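You operate a simulated robot arm through the tools that you are given. There is no shell and no other tool. Be economical: measure what you need, move in short steps, check, and stop when the job is done.

You run a simulated robot arm. Do the job below in one go: nothing can be reset, and whatever is moved stays where it is left.

## Task
Shut the care drawer of the right oven. Put the lime brush on the left belt away on the ledge of the store table. Shut the cooler door. Shut the left cupboard door. Take the orange tub from the upper middle tier of the steel shelves and put it on the middle tier of the steel shelves. Put the slate brush on the square tray. Take the blue canister from the lower wall shelf and leave it on the small tray on the top of the exit table. Count the large ladles on the top of the press table, then put as many of the blue tabs from the top of the press table on the top of the low table. The order is free. Set down upright: blue canister.

It is judged by the outcome, as a careful person would: the job done as asked, and still so three seconds after it is handed in. It fails if anything else is knocked over, pushed out of place, dropped, spilled or broken.

## Robot
A 6-joint arm with a two-finger gripper on a trunk, on a base that drives. Base frame: it is fixed to the floor where the robot stands at the start and does not move with it; the origin is under the middle of the robot, x ahead of it, y to its left, z up. Readings come in mm, degrees, newtons and seconds.
It reaches about 1298 mm from its shoulder. Its first joint turns from -149.0 to 149.0 degrees. Places, roughly: blue canister [4250, -1000, 1000]; blue tab (4x4x3 cm) [4400, -5000, 900]; care drawer of the right oven [900, 100, 600]; cooler door [-3100, -3400, 900]; large ladle (10x11x29 cm) [4700, -4700, 900]; large ladle (10x11x32 cm) [4900, -4800, 900]; ledge of the store table (96x13 cm) [-2000, -6140, 1040]; left cupboard door [-2800, -2400, 400]; lime brush (12x5x7 cm) [200, -900, 1100]; middle tier of the steel shelves [-300, -7200, 900]; orange tub (12x16x10 cm) [-200, -7200, 1300]; slate brush (12x5x7 cm) [4300, -5300, 900]; small tray (33x26x3 cm) [5100, -2000, 900]; square tray (18x25x3 cm) [4700, -5300, 900]; top of the low table [3300, -6800, 600]. Payload 1.57 kg.
The tool frame sits at the grasp point between the pads (the TCP): z along the fingers, y along the line on which they close. The tips reach 21 mm beyond it. The gripper opens to 70 mm. The gripper's body begins 50 mm behind the TCP.
Orientation is told as [roll, pitch, yaw] about the base's x, y, z axes, in that order, counted from this pose: with the fingers straight down and closing along the base's y, the tool's x points along the base's -x, its y along +y and its z along -z.

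## Interface
- The arm moves only by the tool step_arm. Its argument "rows" is a list that holds one entry, the list of rows, each a list of 7 numbers: the shift along the tool's x, y, z in mm, then the turn, a rotation vector about the tool's x, y, z in degrees, then the gripper command, from -1 (shut) to 1 (fully open), values between in proportion. In form: [[[dx, dy, dz, rx, ry, rz, gripper], ...]]. A call has 1 to 20 rows; each row is the pose to reach, as a shift and turn from the pose commanded when the call began, along the tool's axes at that moment. Rows are played at 5 a second. More than 50 mm and 8.6 degrees between two rows, or a gripper value outside its range, and nothing of the call is played. A pose out of reach is approached as far as the arm can. The call stops where the force on the tool passes 40 N (or 10 N more than at its start, if that is more) or the arm is blocked; 0.2 s more then pass. The fingers move at their own pace and stop on an object; they squeeze with about 30 N. The grip force told is the motor's: it shows also when the fingers shut on nothing. Time passes only in rows, and 0.2 s behind the last, so rows that repeat a pose let the fingers close. The reply holds the time, the measured pose of the TCP, the force on the tool along the base axes, the opening and the grip force, in the units named above and with some noise, with the torque about the TCP (base axes, N m) and any sound that the robot's microphone picked up.
- Cameras (640 x 400 px; columns grow to the right, rows downward): "scene" is now at [2.9, 111.2, 1953.4]; the picture's right is [-0.75, -0.66, -0.00], its down [-0.50, 0.56, -0.66] and it looks along [0.44, -0.50, -0.75] (base axes); focal length 288 px, centre (320, 200). "wrist" rides on the gripper at [79, 4, -81] in the tool frame; the picture's right is [-0.05, 1.00, 0.00], its down [-0.67, -0.03, -0.74] and it looks along [-0.74, -0.04, 0.67] (tool axes); focal length 256 px, centre (320, 200). There is no depth. A picture from a camera that has moved, and an enlarged one, comes with that camera's place and axes in the base frame and with its lens. The place of the scene camera against the robot may be out by one fixed shift of up to 18 mm in any direction.
- camera(camera): a new picture of that camera. The clock stands still meanwhile.
- raise_lower(by): slides the trunk up (or, below 0, down) by that many mm; the arm and the scene camera ride with it, the base frame stays. It gives what a move gives, with no picture.
- roll_base(legs): drives the robot by 1 to 6 legs, each [ahead, turn to the left] in mm and degrees, along the robot's own axes; the way and the turn of a leg run together, so that a leg with both is an arc; at most 1500 mm and 180 degrees a leg. The arm and the cameras ride along, it lands a little off, and it stops where it bumps. It gives what a move gives.
- turn_head(pan, tilt): turns the head with the scene camera to pan (to the left, within 155 degrees either way) and tilt (down, from -29 to 69), counted from straight ahead of the robot. It gives what a move gives.
- zoom(camera, box): a new picture of the part [left, top, right, bottom] of that camera's present view, enlarged. The clock stands still meanwhile.
- sign_off(): hands the job in; it is judged then, once.

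Go step by step. Nothing tells you exact positions but the pictures and the camera data: compare them with the known pose of the tool, close in by small moves and look again before you grip or let go. The budget is 217 turns and 202 pictures, counting those below and the enlarged ones. Unless the task says otherwise, let go and move clear before handing in, and close with one line.

The tools are called after "Emit:" by a JSON object that holds its "op" and its "data". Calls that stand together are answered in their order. step_arm: Moves the arm, as the interface text tells. Its arguments: {"type":"object","properties":{"rows":{"type":"array","items":{"type":"array","items":{"type":"array","items":{"type":"number"}}}}},"required":["rows"]} The other tools are called the same way: raise_lower (by) slides the trunk up or down; roll_base (legs) drives the base; turn_head (pan, tilt) turns the head that bears the scene camera; camera (camera) takes a picture; zoom (camera, box) takes an enlarged picture of a part of a camera's view; sign_off () hands the job in.

At the start:

```text
t: 0.0
position: [660.7, -411.0, 1278.7]
tcp_rot: [0.0, -0.1, -0.6]
wrist_force: [0.0, -0.7, -0.2]
wrist_torque: [0.0, 0.01, 0.02]
gripper_width: 69.8
grip_force: 0.1
trunk travel left (down, up): [-960.0, 10.0]
robot x, y, heading: [1.8, 4.5, 0.2]
head pan, tilt: [-48.5, 48.5]
```

scene: 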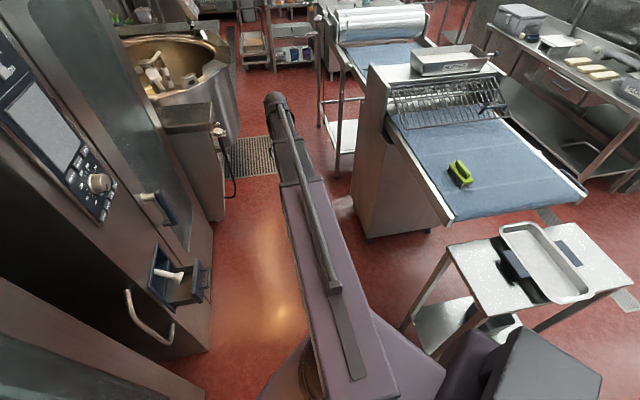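
wrist: 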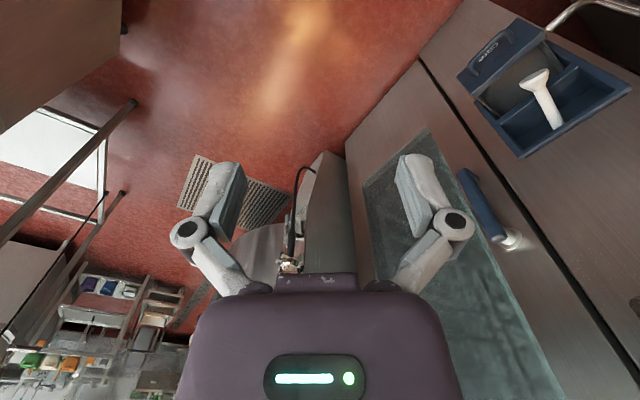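

The oven with an open care drawer is to the left front; I look closer at it and at the surroundings before moving.

Emit:
{"op": "turn_head", "data": {"pan": 0, "tilt": 40}}

Emit:
{"op": "camera", "data": {"camera": "scene"}}

Emit:
{"op": "turn_head", "data": {"pan": -100, "tilt": 30}}

Emit:
{"op": "camera", "data": {"camera": "scene"}}

Emit:
{"op": "turn_head", "data": {"pan": -45, "tilt": 15}}

Emit:
{"op": "camera", "data": {"camera": "scene"}}

Emit:
{"op": "turn_head", "data": {"pan": -145, "tilt": 20}}

Emit:
{"op": "camera", "data": {"camera": "scene"}}

```text
t: 1.2
position: [661.0, -411.0, 1278.9]
tcp_rot: [0.0, 0.1, -0.5]
wrist_force: [-0.8, -0.7, 0.1]
wrist_torque: [-0.01, 0.0, -0.02]
gripper_width: 70.0
grip_force: 0.0
trunk travel left (down, up): [-960.0, 10.0]
robot x, y, heading: [-0.9, 5.0, 0.1]
head pan, tilt: [0.0, 40.0]
```

```text
199 pictures are left
camera scene: at [35.9, 169.8, 1965.5], right [0.0, -1.0, 0.0], down [-0.64, 0.0, -0.77], along [0.77, 0.0, -0.64], focal length 288 px, centre (320, 200)
```

scene: 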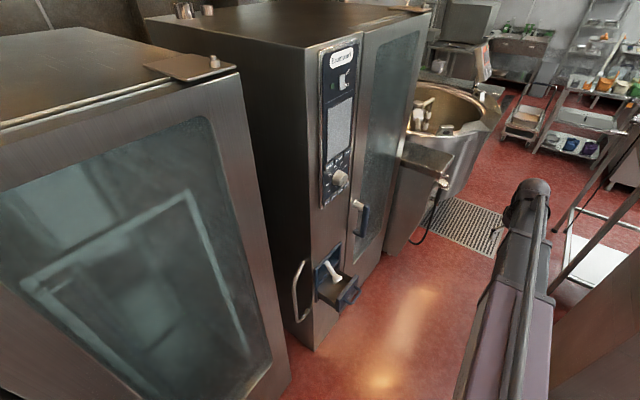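

```text
t: 2.9
position: [660.9, -410.4, 1280.2]
tcp_rot: [0.0, 0.0, -0.5]
wrist_force: [0.6, 0.2, 0.4]
wrist_torque: [0.01, 0.0, 0.0]
gripper_width: 70.1
grip_force: 0.1
trunk travel left (down, up): [-960.0, 10.0]
robot x, y, heading: [-0.1, 4.3, 0.1]
head pan, tilt: [-100.0, 30.0]
```

```text
198 pictures are left
camera scene: at [-64.7, 80.7, 1980.8], right [-0.99, 0.17, 0.0], down [0.09, 0.49, -0.87], along [-0.15, -0.85, -0.5], focal length 288 px, centre (320, 200)
```

scene: 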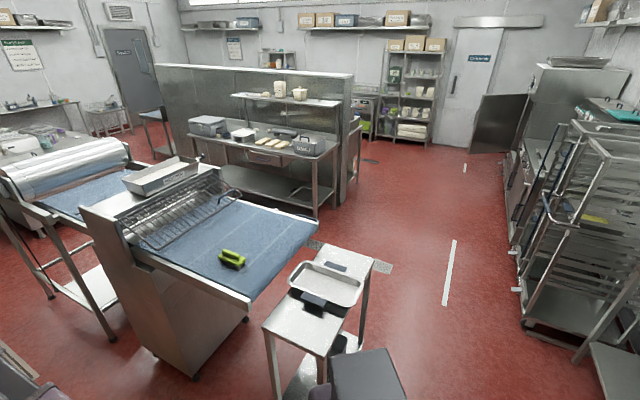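

```text
t: 4.2
position: [661.6, -410.0, 1279.1]
tcp_rot: [0.0, 0.0, -0.5]
wrist_force: [0.1, 0.3, 0.5]
wrist_torque: [0.01, 0.03, 0.0]
gripper_width: 70.0
grip_force: 0.1
trunk travel left (down, up): [-960.0, 10.0]
robot x, y, heading: [2.2, 3.4, 0.2]
head pan, tilt: [-45.0, 15.0]
```

```text
197 pictures are left
camera scene: at [16.9, 103.7, 2005.0], right [-0.71, -0.71, 0.0], down [-0.18, 0.18, -0.97], along [0.68, -0.68, -0.26], focal length 288 px, centre (320, 200)
```

scene: 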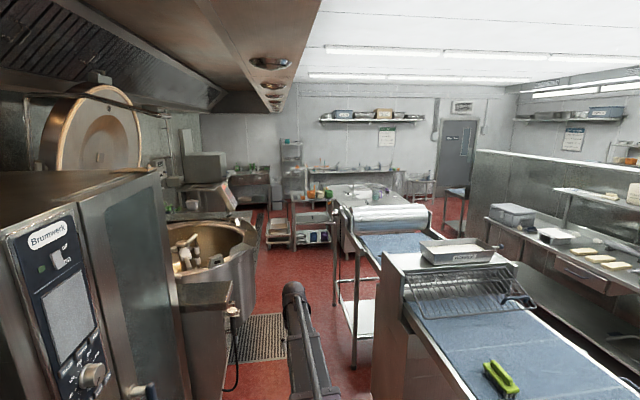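

```text
t: 5.9
position: [661.2, -410.2, 1279.5]
tcp_rot: [-0.1, 0.0, -0.6]
wrist_force: [-0.3, 0.5, 0.0]
wrist_torque: [-0.01, 0.01, -0.01]
gripper_width: 69.9
grip_force: 0.1
trunk travel left (down, up): [-960.0, 10.0]
robot x, y, heading: [1.2, 5.9, -0.1]
head pan, tilt: [-145.0, 20.0]
```

```text
196 pictures are left
camera scene: at [-125.3, 116.2, 1996.9], right [-0.57, 0.82, 0.0], down [0.28, 0.2, -0.94], along [-0.77, -0.54, -0.34], focal length 288 px, centre (320, 200)
```

scene: 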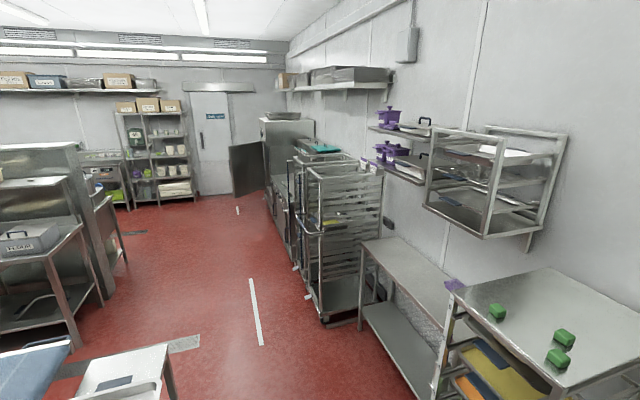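

The kitchen is turned by about -38° against the base frame. I take sharper views of the drawer from both cameras to triangulate it.

Emit:
{"op": "turn_head", "data": {"pan": 0, "tilt": 50}}

Emit:
{"op": "zoom", "data": {"camera": "scene", "box": [240, 150, 400, 300]}}

Emit:
{"op": "zoom", "data": {"camera": "wrist", "box": [400, 0, 640, 200]}}

```text
t: 8.2
position: [662.0, -409.9, 1279.4]
tcp_rot: [0.0, 0.0, -0.6]
wrist_force: [-0.6, 0.3, 0.5]
wrist_torque: [0.01, -0.02, 0.03]
gripper_width: 70.2
grip_force: 0.0
trunk travel left (down, up): [-960.0, 10.0]
robot x, y, heading: [4.0, 3.1, -0.0]
head pan, tilt: [0.0, 50.0]
```

```text
2.67 times, centred on (320, 225) of scene
camera zoom: at [27.9, 169.8, 1951.3], right [0.0, -1.0, 0.0], down [-0.77, 0.0, -0.64], along [0.64, 0.0, -0.77], focal length 768 px, centre (320, 133)
```

zoom: 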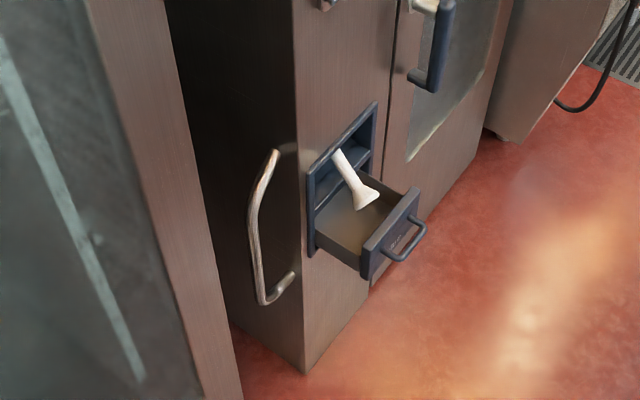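

```text
2.00 times, centred on (520, 100) of wrist
camera zoom: at [582.3, -406.1, 1360.9], right [0.06, 1.0, 0.0], down [0.67, -0.04, 0.74], along [0.74, -0.05, -0.67], focal length 512 px, centre (-80, 400)
```

zoom: 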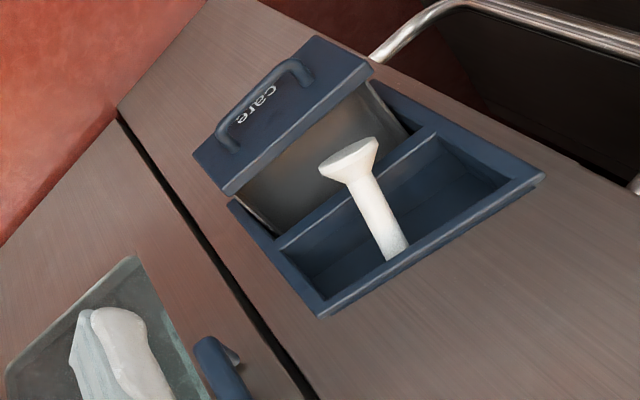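

The drawer front's top edge runs from about (791,89,706) to (922,-26,706), so the oven face is turned -41°. I lower the trunk and turn the gripper toward it.

Emit:
{"op": "raise_lower", "data": {"by": -450}}

Emit:
{"op": "step_arm", "data": {"rows": [[[0, 0, 0, 0, 0, -8, -1], [0, 0, 0, 0, 0, -16, -1], [0, 0, 0, 0, 0, -24, -1], [0, 0, 0, 0, 0, -32, -1], [0, 0, 0, 0, 0, -40, -1], [0, 0, 0, 0, 0, -48, -1]]]}}

Emit:
{"op": "camera", "data": {"camera": "scene"}}

```text
refused: -450 is not a number from -400 to 400
```

```text
t: 9.6
position: [660.5, -411.1, 1278.0]
tcp_rot: [-0.1, 0.0, 47.7]
wrist_force: [-0.2, 0.2, 0.0]
wrist_torque: [0.01, -0.03, -0.01]
gripper_width: 0.1
grip_force: 28.8
trunk travel left (down, up): [-960.0, 10.0]
robot x, y, heading: [3.8, 3.3, 0.1]
head pan, tilt: [0.0, 50.0]
```

```text
193 pictures are left
camera scene: at [27.9, 169.9, 1951.3], right [0.0, -1.0, 0.0], down [-0.77, 0.0, -0.64], along [0.64, 0.0, -0.77], focal length 288 px, centre (320, 200)
```

scene: 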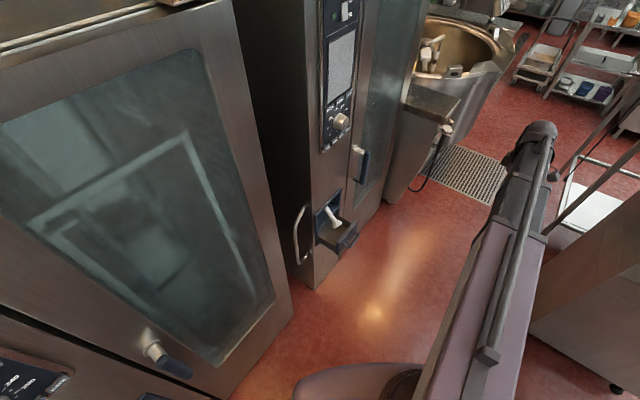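

The wrist is turned. Now I lower the trunk by 400 and approach the drawer front with a 45° tilt.

Emit:
{"op": "raise_lower", "data": {"by": -400}}

Emit:
{"op": "step_arm", "data": {"rows": [[[-34, 15, 14, 0, -5, 0, -1], [-68, 30, 28, 0, -10, 0, -1], [-102, 45, 42, 0, -15, 0, -1], [-136, 60, 56, 0, -20, 0, -1], [-170, 75, 70, 0, -25, 0, -1], [-204, 90, 84, 0, -30, 0, -1], [-238, 105, 98, 0, -35, 0, -1], [-272, 120, 112, 0, -40, 0, -1], [-306, 135, 126, 0, -45, 0, -1], [-335, 149, 145, 0, -45, 0, -1]]]}}

Emit:
{"op": "camera", "data": {"camera": "scene"}}

Emit:
{"op": "camera", "data": {"camera": "wrist"}}

```text
t: 13.4
position: [661.9, -409.1, 878.1]
tcp_rot: [0.0, 0.0, 47.4]
wrist_force: [-0.6, -0.1, 0.3]
wrist_torque: [-0.01, -0.05, 0.01]
gripper_width: 0.0
grip_force: 28.3
trunk travel left (down, up): [-560.0, 410.0]
robot x, y, heading: [5.1, 5.9, 0.0]
head pan, tilt: [0.0, 50.0]
```

```text
t: 15.6
position: [774.3, -70.6, 933.6]
tcp_rot: [-0.1, -45.0, 47.4]
wrist_force: [0.2, -0.1, 0.0]
wrist_torque: [0.01, 0.02, 0.05]
gripper_width: 0.1
grip_force: 28.8
out of reach, approached as far as the arm can: row 1, 2, 3, 4, 5, 6, 7, 8, 9, 10
trunk travel left (down, up): [-560.0, 410.0]
robot x, y, heading: [1.8, -0.6, 0.0]
head pan, tilt: [0.0, 50.0]
```

```text
192 pictures are left
camera scene: at [27.9, 169.8, 1551.3], right [0.0, -1.0, 0.0], down [-0.77, 0.0, -0.64], along [0.64, 0.0, -0.77], focal length 288 px, centre (320, 200)
```

scene: 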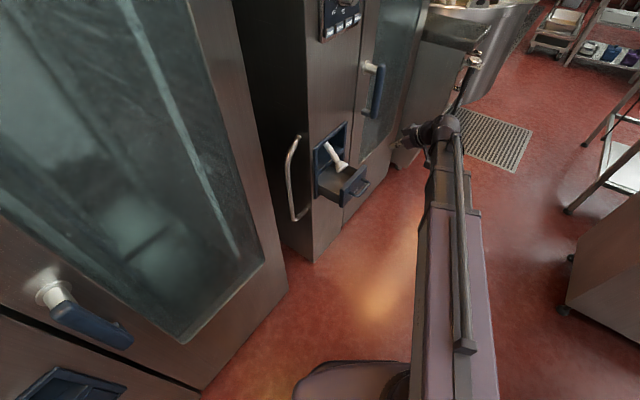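

```text
191 pictures are left
camera wrist: at [695.6, -151.3, 935.6], right [-0.71, 0.7, 0.04], down [-0.01, -0.07, 1.0], along [0.7, 0.71, 0.05], focal length 256 px, centre (320, 200)
```

wrist: 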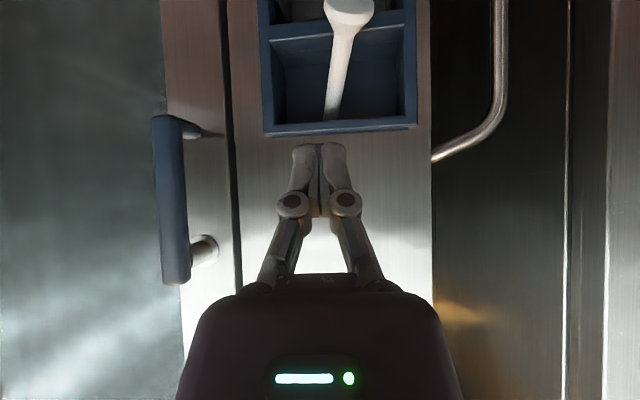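

The arm couldn't reach that low, so I lower the trunk another 240.

Emit:
{"op": "raise_lower", "data": {"by": -240}}

Emit:
{"op": "camera", "data": {"camera": "wrist"}}

Emit:
{"op": "zoom", "data": {"camera": "scene", "box": [260, 60, 500, 210]}}

```text
t: 18.1
position: [775.4, -70.1, 694.0]
tcp_rot: [0.0, -45.0, 47.5]
wrist_force: [-0.1, -0.2, -0.2]
wrist_torque: [0.03, 0.01, -0.03]
gripper_width: 0.0
grip_force: 28.7
trunk travel left (down, up): [-320.0, 650.0]
robot x, y, heading: [2.3, 4.5, 0.2]
head pan, tilt: [0.0, 50.0]
```

```text
190 pictures are left
camera wrist: at [695.6, -151.6, 695.6], right [-0.71, 0.7, 0.04], down [-0.01, -0.06, 1.0], along [0.7, 0.71, 0.05], focal length 256 px, centre (320, 200)
```

wrist: 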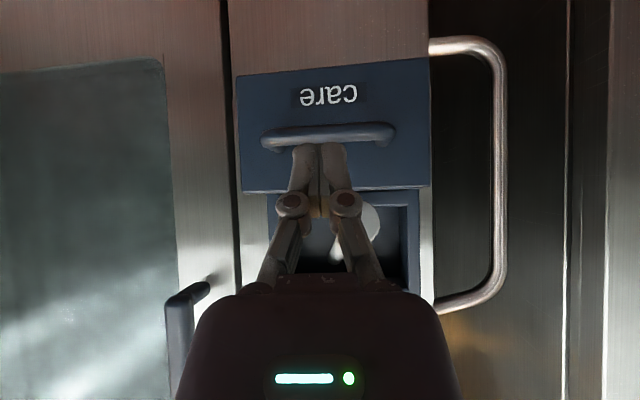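

```text
2.67 times, centred on (380, 135) of scene
camera zoom: at [27.9, 169.9, 1311.4], right [0.0, -1.0, 0.0], down [-0.77, 0.0, -0.64], along [0.64, 0.0, -0.77], focal length 768 px, centre (160, 373)
```

zoom: 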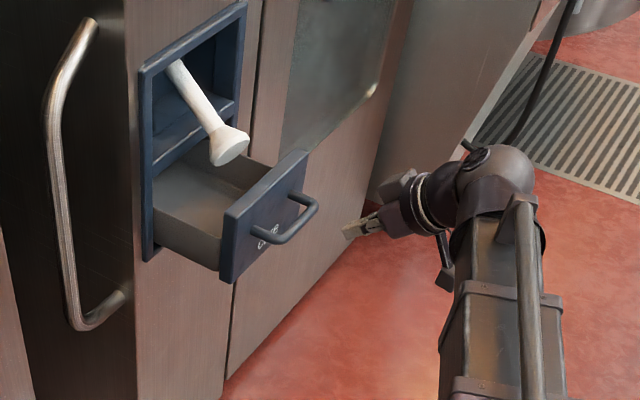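

The tips are just above the handle and in front of the drawer panel's upper edge. I push along the oven normal.

Emit:
{"op": "step_arm", "data": {"rows": [[[-21, 0, 21, 0, 0, 0, -1], [-42, 0, 42, 0, 0, 0, -1], [-63, 0, 63, 0, 0, 0, -1], [-76, 0, 76, 0, 0, 0, -1], [-88, 0, 88, 0, 0, 0, -1], [-100, 0, 100, 0, 0, 0, -1], [-112, 0, 112, 0, 0, 0, -1], [-124, 0, 124, 0, 0, 0, -1], [-136, 0, 136, 0, 0, 0, -1], [-148, 0, 148, 0, 0, 0, -1]]]}}

Emit:
{"op": "camera", "data": {"camera": "wrist"}}

Emit:
{"op": "zoom", "data": {"camera": "scene", "box": [260, 60, 500, 210]}}

```text
t: 20.3
position: [905.3, 70.4, 691.5]
tcp_rot: [-0.2, -44.4, 47.6]
wrist_force: [-9.3, -7.9, -1.9]
wrist_torque: [0.48, -0.55, 0.11]
gripper_width: 0.0
grip_force: 28.2
trunk travel left (down, up): [-320.0, 650.0]
robot x, y, heading: [1.1, 0.1, 0.2]
head pan, tilt: [0.0, 50.0]
stopped in row 10: the force on the tool passed its limit at 58 N (the readings are from after the stop); the commanded pose is now the measured one
```

```text
188 pictures are left
camera wrist: at [825.5, -10.8, 695.6], right [-0.71, 0.7, 0.03], down [-0.01, -0.06, 1.0], along [0.7, 0.71, 0.04], focal length 256 px, centre (320, 200)
```

wrist: 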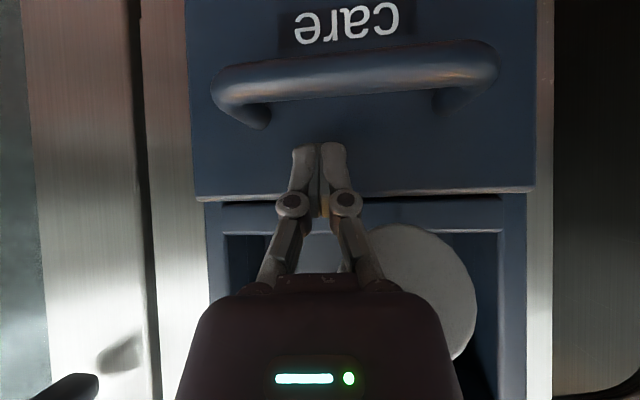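

```text
2.67 times, centred on (380, 135) of scene
camera zoom: at [27.4, 169.2, 1311.4], right [0.0, -1.0, 0.0], down [-0.77, 0.0, -0.64], along [0.64, 0.0, -0.77], focal length 768 px, centre (160, 373)
```

zoom: 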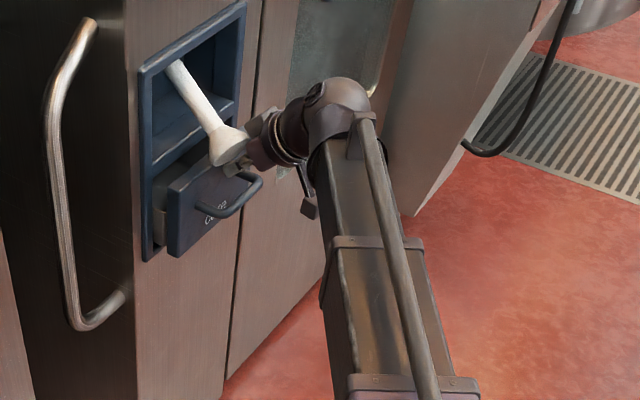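

The gripper body touched the white nozzle (torque says contact ~60 mm above the TCP), so I back off and push again lower with the gripper level.

Emit:
{"op": "step_arm", "data": {"rows": [[[21, 0, -21, 0, 0, 0, -1], [50, 0, -50, 0, 0, 0, -1], [80, 0, -80, 0, 0, 0, -1], [110, 0, -110, 0, 0, 0, -1], [140, 0, -140, 0, -8, 0, -1], [140, 0, -140, 0, -16, 0, -1], [140, 0, -140, 0, -24, 0, -1], [140, 0, -140, 0, -32, 0, -1], [140, 0, -140, 0, -40, 0, -1], [140, 0, -140, 0, -45, 0, -1]]]}}

Emit:
{"op": "camera", "data": {"camera": "wrist"}}

Emit:
{"op": "zoom", "data": {"camera": "scene", "box": [260, 60, 500, 210]}}

```text
t: 22.5
position: [775.3, -73.9, 821.7]
tcp_rot: [-16.6, -89.6, 63.9]
wrist_force: [-0.5, -0.3, 0.2]
wrist_torque: [0.0, 0.02, -0.03]
gripper_width: 0.2
grip_force: 28.9
out of reach, approached as far as the arm can: row 5, 6, 7, 8, 9, 10
trunk travel left (down, up): [-320.0, 650.0]
robot x, y, heading: [-0.2, 2.7, 0.1]
head pan, tilt: [0.0, 50.0]
```

```text
186 pictures are left
camera wrist: at [716.8, -133.1, 745.7], right [-0.74, 0.68, 0.05], down [-0.48, -0.57, 0.67], along [0.48, 0.47, 0.74], focal length 256 px, centre (320, 200)
```

wrist: 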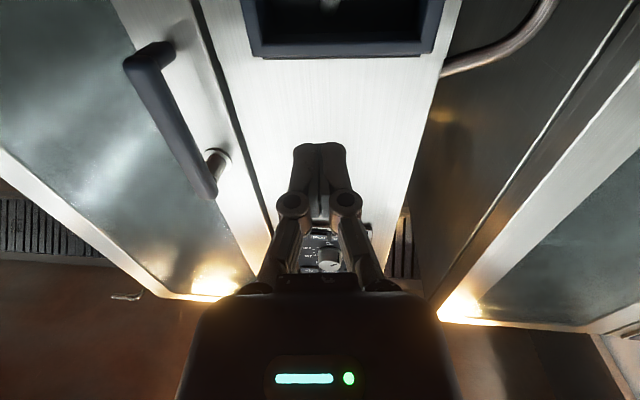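

```text
2.67 times, centred on (380, 135) of scene
camera zoom: at [27.8, 169.9, 1311.3], right [0.0, -1.0, 0.0], down [-0.77, 0.0, -0.64], along [0.64, 0.0, -0.77], focal length 768 px, centre (160, 373)
```

zoom: 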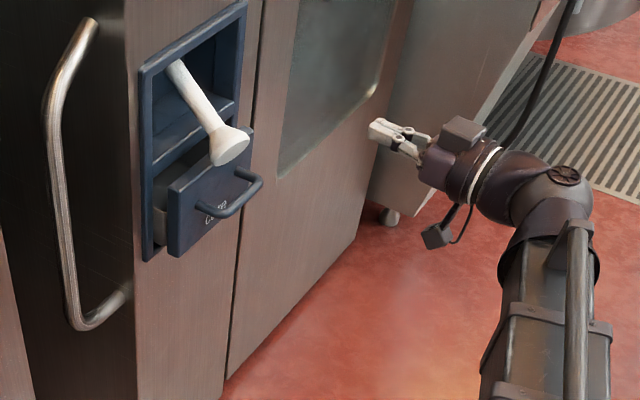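

The nozzle is unmoved. I lower the trunk so the level fingers face the panel below the handle.

Emit:
{"op": "raise_lower", "data": {"by": -217}}

Emit:
{"op": "zoom", "data": {"camera": "scene", "box": [260, 0, 500, 150]}}

Emit:
{"op": "camera", "data": {"camera": "wrist"}}

```text
t: 24.8
position: [774.1, -75.2, 606.6]
tcp_rot: [-13.1, -89.4, 60.4]
wrist_force: [-0.5, 0.4, 0.2]
wrist_torque: [0.0, -0.02, 0.0]
gripper_width: 0.1
grip_force: 29.3
trunk travel left (down, up): [-103.0, 867.0]
robot x, y, heading: [3.4, 1.6, 0.0]
head pan, tilt: [0.0, 50.0]
```

```text
2.67 times, centred on (380, 75) of scene
camera zoom: at [27.8, 169.9, 1094.4], right [0.0, -1.0, 0.0], down [-0.77, 0.0, -0.64], along [0.64, 0.0, -0.77], focal length 768 px, centre (160, 533)
```

zoom: 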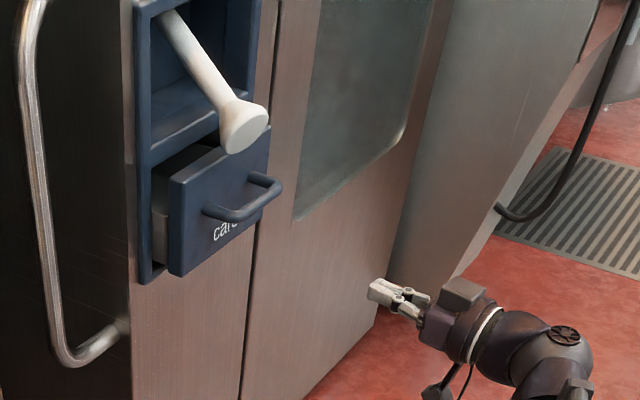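

```text
183 pictures are left
camera wrist: at [716.7, -133.1, 528.6], right [-0.74, 0.68, 0.05], down [-0.47, -0.57, 0.67], along [0.48, 0.47, 0.74], focal length 256 px, centre (320, 200)
```

wrist: 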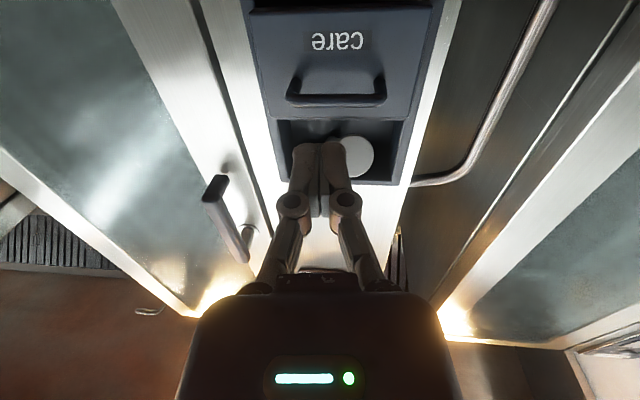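

Level fingers point at the label. I shift 20 mm left to centre and push forward.

Emit:
{"op": "step_arm", "data": {"rows": [[[0, 20, 40, 0, 0, 0, -1], [0, 20, 85, 0, 0, 0, -1], [0, 20, 125, 0, 0, 0, -1], [0, 20, 145, 0, 0, 0, -1], [0, 20, 160, 0, 0, 0, -1], [0, 20, 175, 0, 0, 0, -1], [0, 20, 190, 0, 0, 0, -1], [0, 20, 205, 0, 0, 0, -1], [0, 20, 220, 0, 0, 0, -1], [0, 20, 235, 0, 0, 0, -1], [0, 20, 250, 0, 0, 0, -1]]]}}

Emit:
{"op": "zoom", "data": {"camera": "scene", "box": [260, 0, 500, 150]}}

Emit:
{"op": "camera", "data": {"camera": "wrist"}}

```text
t: 27.1
position: [919.4, 113.2, 606.2]
tcp_rot: [-17.0, -89.1, 64.4]
wrist_force: [-6.9, -7.3, 2.1]
wrist_torque: [0.08, -0.04, 0.07]
gripper_width: 0.1
grip_force: 29.1
trunk travel left (down, up): [-103.0, 867.0]
robot x, y, heading: [-2.3, 1.7, 0.1]
head pan, tilt: [0.0, 50.0]
stopped in row 11: the force on the tool passed its limit at 58 N (the readings are from after the stop); the commanded pose is now the measured one
```

```text
2.67 times, centred on (380, 75) of scene
camera zoom: at [27.4, 169.5, 1094.5], right [0.0, -1.0, 0.0], down [-0.77, 0.0, -0.64], along [0.64, 0.0, -0.77], focal length 768 px, centre (160, 533)
```

zoom: 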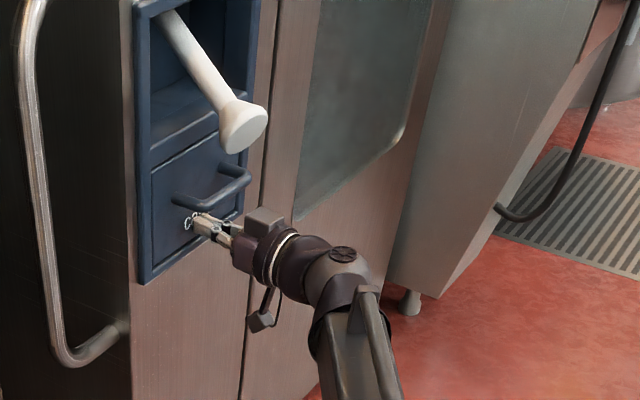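

```text
181 pictures are left
camera wrist: at [861.7, 54.7, 528.6], right [-0.73, 0.68, 0.05], down [-0.48, -0.56, 0.68], along [0.49, 0.47, 0.74], focal length 256 px, centre (320, 200)
```

wrist: 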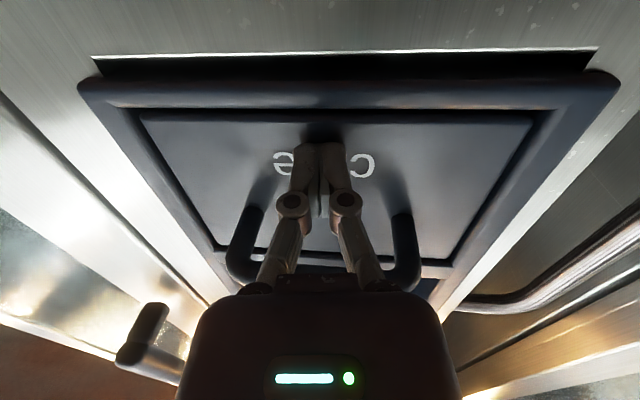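

The drawer is flush. I back off and raise the trunk, then look at the lime brush.

Emit:
{"op": "step_arm", "data": {"rows": [[[0, 0, -40, 0, 0, 0, -1], [0, 0, -80, 0, 0, 0, -1], [0, 0, -120, 0, 0, 0, -1], [0, 0, -160, 0, 0, 0, -1], [0, 0, -200, 0, 0, 0, -1], [0, 0, -240, 0, 0, 0, -1], [0, 0, -240, 0, 8, 0, -1], [0, 0, -240, 0, 16, 0, -1], [0, 0, -240, 0, 24, 0, -1], [0, 0, -240, 0, 32, 0, -1], [0, 0, -240, 0, 40, 0, -1], [0, 0, -240, 0, 48, 0, 1], [0, 0, -240, 0, 56, 0, 1], [0, 0, -240, 0, 64, 0, 1], [0, 0, -240, 0, 72, 0, 1], [0, 0, -240, 0, 80, 0, 1], [0, 0, -240, 0, 88, 0, 1]]]}}

Emit:
{"op": "raise_lower", "data": {"by": 400}}

Emit:
{"op": "raise_lower", "data": {"by": 400}}

Emit:
{"op": "turn_head", "data": {"pan": -75, "tilt": 45}}

Emit:
{"op": "camera", "data": {"camera": "scene"}}

Emit:
{"op": "camera", "data": {"camera": "wrist"}}

```text
t: 30.8
position: [759.0, -59.3, 421.7]
tcp_rot: [-0.3, -1.2, 47.3]
wrist_force: [0.1, 0.3, 0.5]
wrist_torque: [0.01, -0.04, 0.0]
gripper_width: 69.7
grip_force: 0.2
out of reach, approached as far as the arm can: row 5, 6, 7, 8, 9, 10, 11, 12, 13, 14, 15, 16, 17
trunk travel left (down, up): [-103.0, 867.0]
robot x, y, heading: [2.0, 5.6, 0.4]
head pan, tilt: [0.0, 50.0]
```

```text
t: 34.6
position: [758.7, -58.2, 822.7]
tcp_rot: [-0.4, -1.2, 47.4]
wrist_force: [-0.1, -0.3, 0.3]
wrist_torque: [-0.02, 0.03, 0.03]
gripper_width: 70.2
grip_force: 0.1
trunk travel left (down, up): [-503.0, 467.0]
robot x, y, heading: [3.2, 6.3, -0.0]
head pan, tilt: [0.0, 50.0]
```

```text
t: 38.4
position: [758.2, -58.2, 1222.7]
tcp_rot: [-0.3, -1.2, 47.4]
wrist_force: [-0.3, 0.1, -0.1]
wrist_torque: [-0.03, -0.01, 0.02]
gripper_width: 70.0
grip_force: 0.1
trunk travel left (down, up): [-903.0, 67.0]
robot x, y, heading: [0.8, 2.0, 0.2]
head pan, tilt: [0.0, 50.0]
```

```text
t: 39.9
position: [757.6, -58.8, 1221.6]
tcp_rot: [-0.3, -1.2, 47.4]
wrist_force: [-0.8, -0.3, -0.9]
wrist_torque: [0.03, 0.02, 0.0]
gripper_width: 70.1
grip_force: 0.0
trunk travel left (down, up): [-903.0, 67.0]
robot x, y, heading: [3.4, 3.8, 0.3]
head pan, tilt: [-75.0, 45.0]
```

```text
180 pictures are left
camera scene: at [-28.0, 91.3, 1901.2], right [-0.97, -0.26, 0.0], down [-0.18, 0.68, -0.71], along [0.18, -0.68, -0.71], focal length 288 px, centre (320, 200)
```

scene: 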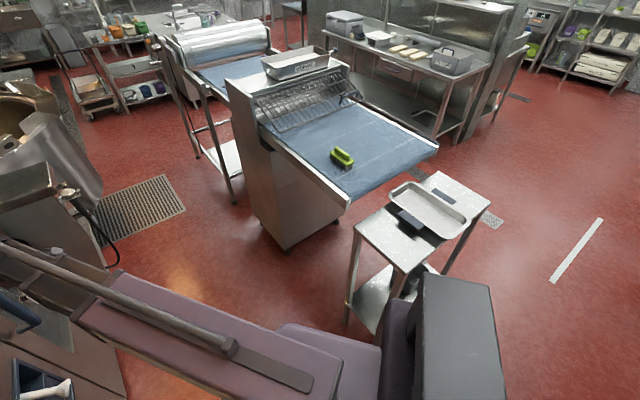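

```text
179 pictures are left
camera wrist: at [700.7, -116.0, 1302.3], right [-0.7, 0.72, 0.0], down [0.46, 0.46, 0.76], along [0.54, 0.53, -0.65], focal length 256 px, centre (320, 200)
```

wrist: 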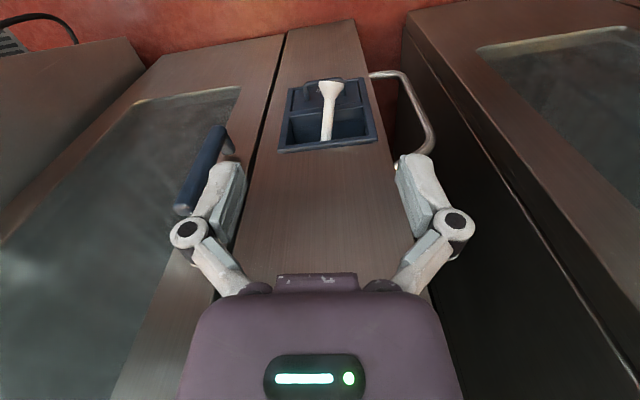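

Next is the lime brush, near (150,-970,1090). I zoom to get its orientation.

Emit:
{"op": "zoom", "data": {"camera": "scene", "box": [310, 130, 380, 180]}}

```text
8.00 times, centred on (345, 155) of scene
camera zoom: at [-28.0, 91.3, 1901.2], right [-0.97, -0.26, 0.0], down [-0.18, 0.68, -0.71], along [0.18, -0.68, -0.71], focal length 2304 px, centre (120, 560)
```

zoom: 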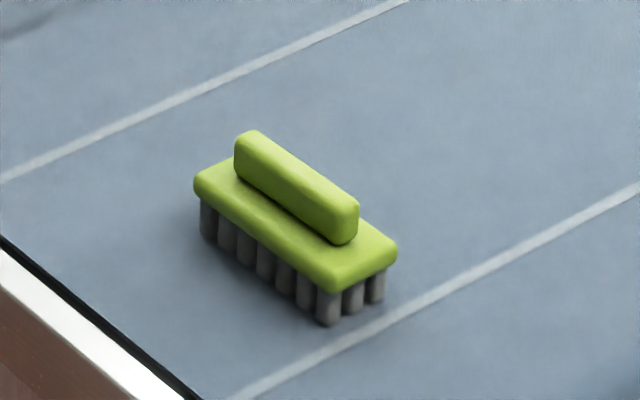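

Brush centre about (148,-966), long axis along -40°, ridge on top. I swing the arm over in an arc.

Emit:
{"op": "step_arm", "data": {"rows": [[[40, -20, -8, 0, 0, 4, 1], [81, -41, -15, 0, 0, 8, 1], [122, -62, -23, 0, 0, 12, 1], [162, -83, -30, 0, 0, 16, 1], [203, -104, -38, 0, 0, 20, 1], [244, -125, -45, 0, 0, 24, 1], [284, -145, -53, 0, 0, 28, 1], [325, -166, -60, 0, 0, 32, 1], [373, -164, -60, 0, 0, 36, 1], [421, -162, -60, 0, 0, 40, 1], [469, -160, -60, 0, 0, 44, 1], [517, -158, -60, 0, 0, 48, 1], [565, -156, -60, 0, 0, 52, 1], [613, -154, -60, 0, 0, 56, 1], [661, -151, -60, 0, 0, 60, 1]]]}}

Emit:
{"op": "camera", "data": {"camera": "scene"}}

```text
t: 43.1
position: [419.3, -649.7, 1221.1]
tcp_rot: [1.0, -0.9, -12.7]
wrist_force: [0.2, -0.9, 0.0]
wrist_torque: [0.01, -0.01, 0.0]
gripper_width: 70.1
grip_force: 0.1
out of reach, approached as far as the arm can: row 1, 2, 3, 4, 5, 6, 7, 8, 9, 10, 11, 12, 13, 14, 15
trunk travel left (down, up): [-903.0, 67.0]
robot x, y, heading: [2.0, 7.0, 0.0]
head pan, tilt: [-75.0, 45.0]
```

```text
177 pictures are left
camera scene: at [-29.4, 90.3, 1901.2], right [-0.97, -0.26, 0.0], down [-0.18, 0.68, -0.71], along [0.18, -0.68, -0.71], focal length 288 px, centre (320, 200)
```

scene: 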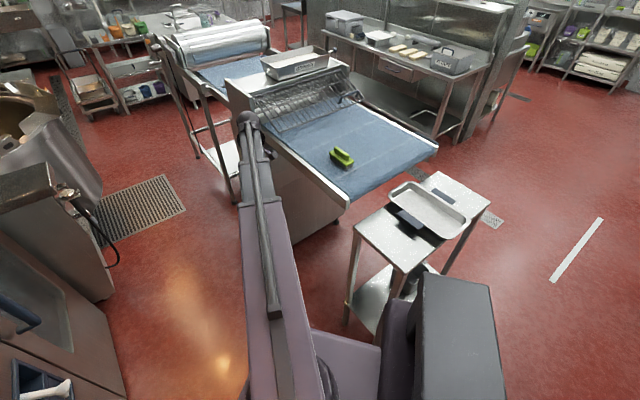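

The arm turns out to work SCARA-like, with height set by the trunk. I move horizontally to above the brush.

Emit:
{"op": "step_arm", "data": {"rows": [[[20, -37, 0, 0, 0, 3, 1], [40, -74, 0, 0, 0, 6, 1], [60, -111, 0, 0, 0, 9, 1], [80, -148, 0, 0, 0, 12, 1], [100, -185, 0, 0, 0, 15, 1], [120, -222, 0, 0, 0, 18, 1], [140, -259, 0, 0, 0, 21, 1], [160, -296, 0, 0, 0, 24, 1], [180, -333, 0, 0, 0, 27, 1], [195, -368, 0, 0, 0, 27.3, 1]]]}}

Emit:
{"op": "camera", "data": {"camera": "scene"}}

Emit:
{"op": "camera", "data": {"camera": "wrist"}}

```text
t: 45.3
position: [147.4, -964.5, 1221.5]
tcp_rot: [1.2, -0.4, -39.9]
wrist_force: [-0.3, -0.4, -0.6]
wrist_torque: [0.02, -0.02, 0.01]
gripper_width: 70.2
grip_force: 0.0
out of reach, approached as far as the arm can: row 7, 8, 9, 10
trunk travel left (down, up): [-903.0, 67.0]
robot x, y, heading: [-0.7, 1.8, -0.0]
head pan, tilt: [-75.0, 45.0]
```

```text
176 pictures are left
camera scene: at [-29.0, 90.1, 1901.3], right [-0.97, -0.26, 0.0], down [-0.18, 0.68, -0.71], along [0.18, -0.68, -0.71], focal length 288 px, centre (320, 200)
```

scene: 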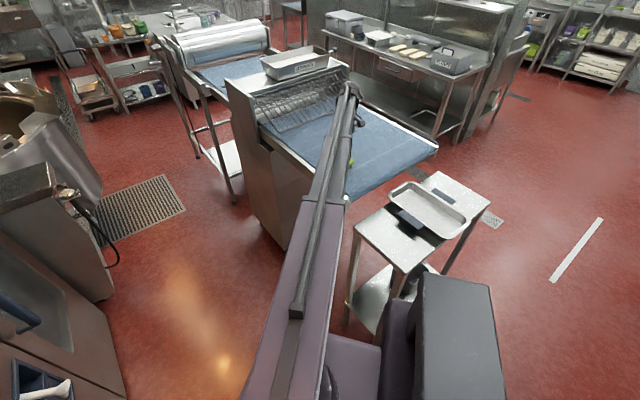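

```text
175 pictures are left
camera wrist: at [88.6, -912.8, 1303.0], right [0.68, 0.73, 0.02], down [0.47, -0.47, 0.75], along [0.56, -0.5, -0.66], focal length 256 px, centre (320, 200)
```

wrist: 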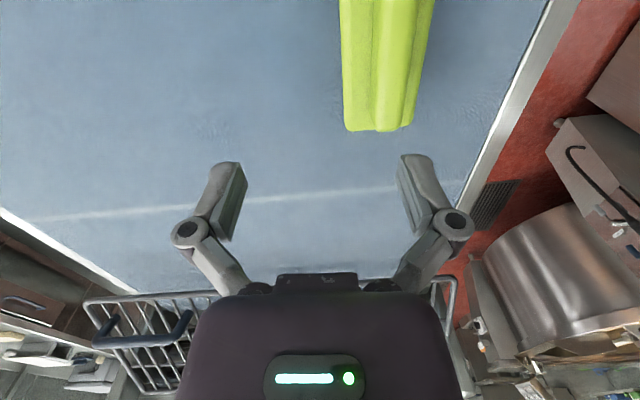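

From the wrist view the brush sits about 42 mm to the side and higher than assumed (plate top near z 1145). I shift and look again.

Emit:
{"op": "step_arm", "data": {"rows": [[[18, 21, 0, 0, 0, 0, 1], [36, 42, 0, 0, 0, 0, 1]]]}}

Emit:
{"op": "camera", "data": {"camera": "wrist"}}

```text
t: 45.9
position: [149.0, -907.9, 1222.5]
tcp_rot: [1.2, -0.3, -40.0]
wrist_force: [0.2, -1.2, 0.4]
wrist_torque: [-0.03, 0.02, 0.02]
gripper_width: 70.1
grip_force: 0.0
trunk travel left (down, up): [-903.0, 67.0]
robot x, y, heading: [1.5, 4.0, 0.0]
head pan, tilt: [-75.0, 45.0]
```

```text
174 pictures are left
camera wrist: at [90.3, -855.1, 1303.9], right [0.68, 0.73, 0.02], down [0.47, -0.46, 0.75], along [0.56, -0.5, -0.66], focal length 256 px, centre (320, 200)
```

wrist: 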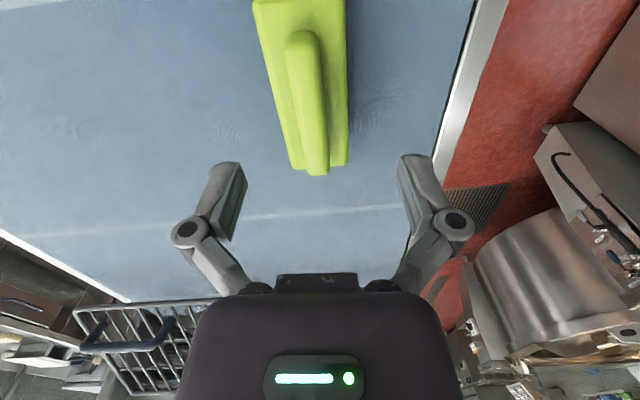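

Aligned within 4 mm. I adjust and lower 45 mm, then look.

Emit:
{"op": "step_arm", "data": {"rows": [[[0, -4, 0, 0, 0, 0, 1]]]}}

Emit:
{"op": "raise_lower", "data": {"by": -40}}

Emit:
{"op": "camera", "data": {"camera": "wrist"}}

```text
t: 46.3
position: [146.8, -911.6, 1222.9]
tcp_rot: [1.2, -0.3, -39.9]
wrist_force: [-0.8, -0.2, -0.4]
wrist_torque: [0.0, 0.01, -0.04]
gripper_width: 70.2
grip_force: 0.0
trunk travel left (down, up): [-903.0, 67.0]
robot x, y, heading: [-3.9, 3.0, 0.0]
head pan, tilt: [-75.0, 45.0]
```

```text
t: 47.1
position: [146.0, -912.4, 1182.7]
tcp_rot: [1.2, -0.3, -40.0]
wrist_force: [0.3, -0.9, -0.4]
wrist_torque: [-0.01, -0.02, 0.02]
gripper_width: 70.3
grip_force: 0.0
trunk travel left (down, up): [-863.0, 107.0]
robot x, y, heading: [3.0, 4.6, 0.2]
head pan, tilt: [-75.0, 45.0]
```

```text
173 pictures are left
camera wrist: at [88.0, -859.3, 1263.6], right [0.68, 0.73, 0.02], down [0.47, -0.46, 0.75], along [0.56, -0.5, -0.66], focal length 256 px, centre (320, 200)
```

wrist: 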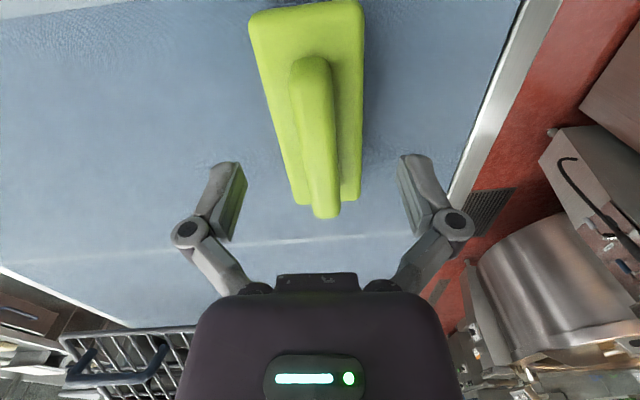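

Ridge top is at z≈1167 and centred. I lower 16 mm and close.

Emit:
{"op": "raise_lower", "data": {"by": -16}}

Emit:
{"op": "step_arm", "data": {"rows": [[[0, 0, 0, 0, 0, 0, -1], [0, 0, 0, 0, 0, 0, -1], [0, 0, 0, 0, 0, 0, -1], [0, 0, 0, 0, 0, 0, -1]]]}}

Emit:
{"op": "camera", "data": {"camera": "wrist"}}

```text
t: 47.7
position: [145.9, -911.2, 1166.8]
tcp_rot: [1.1, -0.3, -39.9]
wrist_force: [-0.7, 0.1, -0.1]
wrist_torque: [0.0, 0.01, -0.02]
gripper_width: 70.0
grip_force: 0.0
trunk travel left (down, up): [-847.0, 123.0]
robot x, y, heading: [1.3, 4.1, -0.0]
head pan, tilt: [-75.0, 45.0]
```

```text
t: 48.7
position: [147.5, -911.2, 1166.6]
tcp_rot: [1.2, -0.4, -39.9]
wrist_force: [0.0, 0.5, 3.8]
wrist_torque: [-0.12, -0.02, 0.1]
gripper_width: 17.4
grip_force: 30.1
trunk travel left (down, up): [-847.0, 123.0]
robot x, y, heading: [-0.8, 6.7, -0.1]
head pan, tilt: [-75.0, 45.0]
```

```text
172 pictures are left
camera wrist: at [87.9, -859.0, 1247.9], right [0.68, 0.73, 0.02], down [0.47, -0.46, 0.75], along [0.56, -0.5, -0.66], focal length 256 px, centre (320, 200)
```

wrist: 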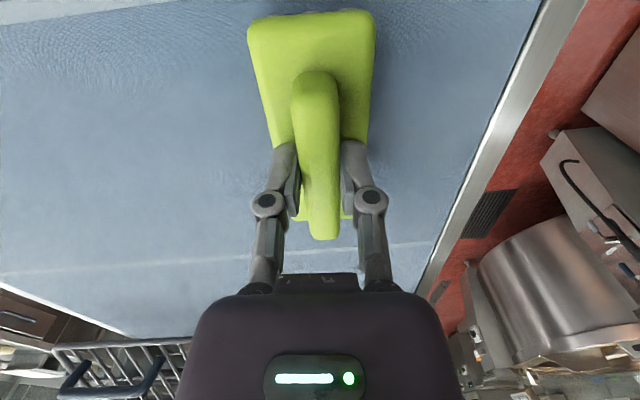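

Gripped (17 mm). I lift it and fold the arm back to a carrying pose.

Emit:
{"op": "raise_lower", "data": {"by": 120}}

Emit:
{"op": "step_arm", "data": {"rows": [[[-5, 46, 0, 0, 0, -2.5, -1], [-10, 93, 0, 0, 0, -5, -1], [-15, 140, 0, 0, 0, -7.5, -1], [-20, 187, 0, 0, 0, -10, -1], [-25, 234, 0, 0, 0, -12.5, -1], [-30, 281, 0, 0, 0, -15, -1], [-35, 328, 0, 0, 0, -17.5, -1], [-41, 375, 0, 0, 0, -20, -1], [-45, 417, 0, 0, 0, -22.5, -1], [-49, 459, 0, 0, 0, -25, -1], [-52, 501, 0, 0, 0, -27.5, -1], [-56, 543, 0, 0, 0, -30, -1], [-60, 586, 0, 0, 0, -32.5, -1], [-64, 629, 0, 0, 0, -35, -1], [-68, 672, 0, 0, 0, -37.5, -1], [-71, 713, 0, 0, 0, -40, -1]]]}}

Emit:
{"op": "turn_head", "data": {"pan": -120, "tilt": 30}}

Emit:
{"op": "camera", "data": {"camera": "scene"}}

Emit:
{"op": "turn_head", "data": {"pan": -60, "tilt": 69}}

Emit:
{"op": "camera", "data": {"camera": "scene"}}

Emit:
{"op": "camera", "data": {"camera": "wrist"}}

```text
t: 50.2
position: [145.9, -913.4, 1285.6]
tcp_rot: [1.2, -0.4, -40.1]
wrist_force: [-0.5, -0.1, -1.5]
wrist_torque: [-0.01, 0.02, -0.04]
gripper_width: 17.3
grip_force: 30.3
trunk travel left (down, up): [-967.0, 3.0]
robot x, y, heading: [3.4, 0.9, -0.2]
head pan, tilt: [-75.0, 45.0]
```

```text
t: 53.6
position: [658.5, -411.0, 1284.4]
tcp_rot: [0.7, -1.0, 0.1]
wrist_force: [0.3, -0.1, -1.3]
wrist_torque: [-0.01, 0.0, 0.01]
gripper_width: 17.1
grip_force: 30.1
out of reach, approached as far as the arm can: row 2, 3, 4, 5, 6, 7, 8, 9, 10, 11, 12, 13, 14, 15, 16
trunk travel left (down, up): [-967.0, 3.0]
robot x, y, heading: [0.6, 5.4, 0.1]
head pan, tilt: [-75.0, 45.0]
```

```text
t: 54.8
position: [658.3, -412.4, 1284.6]
tcp_rot: [0.8, -1.0, 0.0]
wrist_force: [-0.1, 0.0, -0.5]
wrist_torque: [0.03, -0.01, 0.02]
gripper_width: 17.3
grip_force: 29.6
trunk travel left (down, up): [-967.0, 3.0]
robot x, y, heading: [4.1, 2.9, -0.0]
head pan, tilt: [-120.0, 30.0]
```

```text
171 pictures are left
camera scene: at [-94.3, 91.3, 1987.8], right [-0.87, 0.5, 0.0], down [0.25, 0.43, -0.87], along [-0.43, -0.75, -0.5], focal length 288 px, centre (320, 200)
```

scene: 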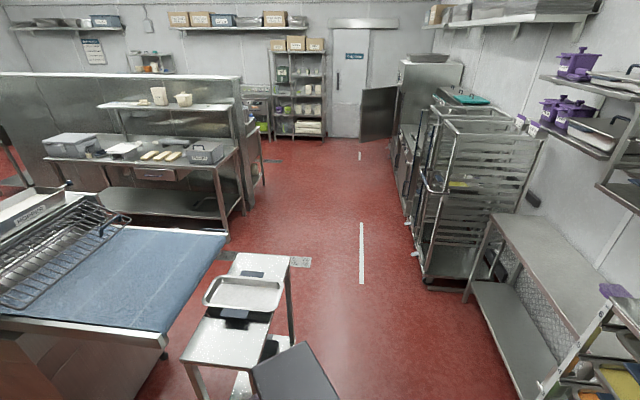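

```text
t: 56.1
position: [658.9, -411.2, 1285.5]
tcp_rot: [0.7, -1.0, 0.0]
wrist_force: [0.1, 0.8, -1.2]
wrist_torque: [0.02, 0.0, 0.03]
gripper_width: 17.2
grip_force: 30.3
trunk travel left (down, up): [-967.0, 3.0]
robot x, y, heading: [4.3, 2.8, -0.1]
head pan, tilt: [-60.0, 68.8]
```

```text
170 pictures are left
camera scene: at [-21.2, 121.3, 1936.4], right [-0.87, -0.5, 0.0], down [-0.47, 0.81, -0.36], along [0.18, -0.31, -0.93], focal length 288 px, centre (320, 200)
```

scene: 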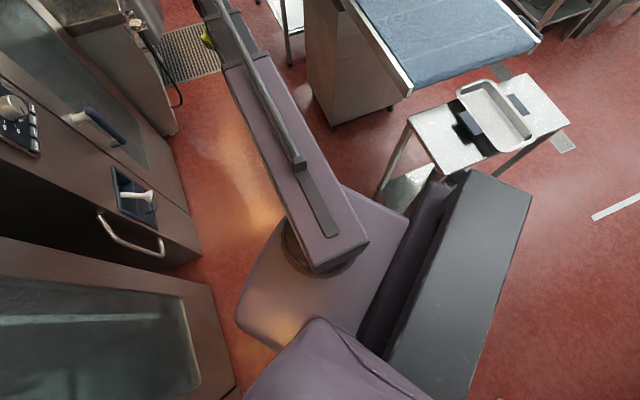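

```text
169 pictures are left
camera wrist: at [578.1, -409.3, 1366.6], right [0.05, 1.0, 0.01], down [0.65, -0.04, 0.76], along [0.76, -0.03, -0.65], focal length 256 px, centre (320, 200)
```

wrist: 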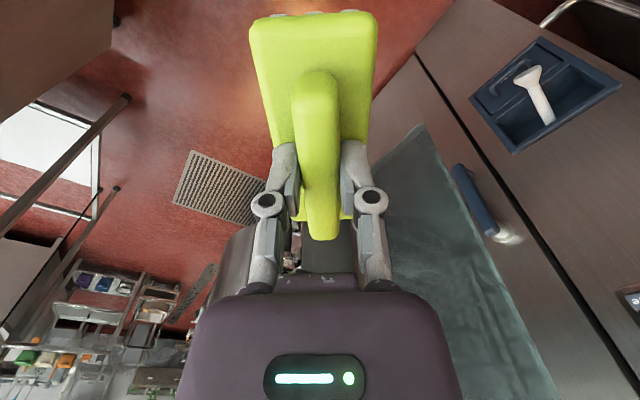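

The brush is held. The arm is a rotating, telescoping beam, so I bring it straight ahead at short radius, then turn and drive toward the corridor.

Emit:
{"op": "step_arm", "data": {"rows": [[[2, 46, 0, 0, 0, 0, -1], [4, 92, 0, 0, 0, 0, -1], [6, 138, 0, 0, 0, 0, -1], [8, 184, 0, 0, 0, 0, -1], [10, 230, 0, 0, 0, 0, -1], [12, 276, 0, 0, 0, 0, -1], [14, 322, 0, 0, 0, 0, -1], [16, 368, 0, 0, 0, 0, -1], [19, 411, 0, 0, 0, 0, -1]]]}}

Emit:
{"op": "roll_base", "data": {"legs": [[0, -165], [600, 0], [0, 35]]}}

Emit:
{"op": "turn_head", "data": {"pan": 0, "tilt": 30}}

Emit:
{"op": "camera", "data": {"camera": "scene"}}

```text
t: 58.1
position: [638.4, -0.0, 1286.4]
tcp_rot: [0.7, -1.0, 0.0]
wrist_force: [0.9, 0.2, -0.1]
wrist_torque: [-0.02, -0.01, 0.0]
gripper_width: 17.2
grip_force: 30.2
out of reach, approached as far as the arm can: row 5, 6, 7, 8, 9
trunk travel left (down, up): [-967.0, 3.0]
robot x, y, heading: [1.6, 3.5, 0.1]
head pan, tilt: [-60.0, 68.8]
```

```text
t: 74.6
position: [-978.5, -667.0, 1286.0]
tcp_rot: [0.7, -1.0, -127.9]
wrist_force: [-1.1, 0.0, -0.1]
wrist_torque: [0.04, 0.01, -0.02]
gripper_width: 17.4
grip_force: 29.7
trunk travel left (down, up): [-967.0, 3.0]
robot x, y, heading: [-581.2, -171.2, -128.1]
head pan, tilt: [-60.0, 68.8]
```

```text
t: 75.9
position: [-978.6, -668.3, 1285.4]
tcp_rot: [0.7, -1.1, -128.1]
wrist_force: [0.0, 0.1, -1.1]
wrist_torque: [0.01, 0.03, 0.01]
gripper_width: 17.2
grip_force: 29.7
trunk travel left (down, up): [-967.0, 3.0]
robot x, y, heading: [-582.5, -173.4, -128.0]
head pan, tilt: [0.0, 30.0]
```

```text
168 pictures are left
camera scene: at [-479.4, -311.7, 1987.8], right [-0.79, 0.62, 0.0], down [0.31, 0.39, -0.87], along [-0.53, -0.68, -0.5], focal length 288 px, centre (320, 200)
```

scene: 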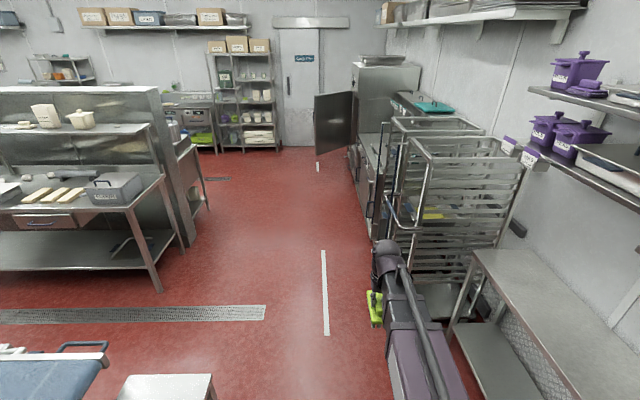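

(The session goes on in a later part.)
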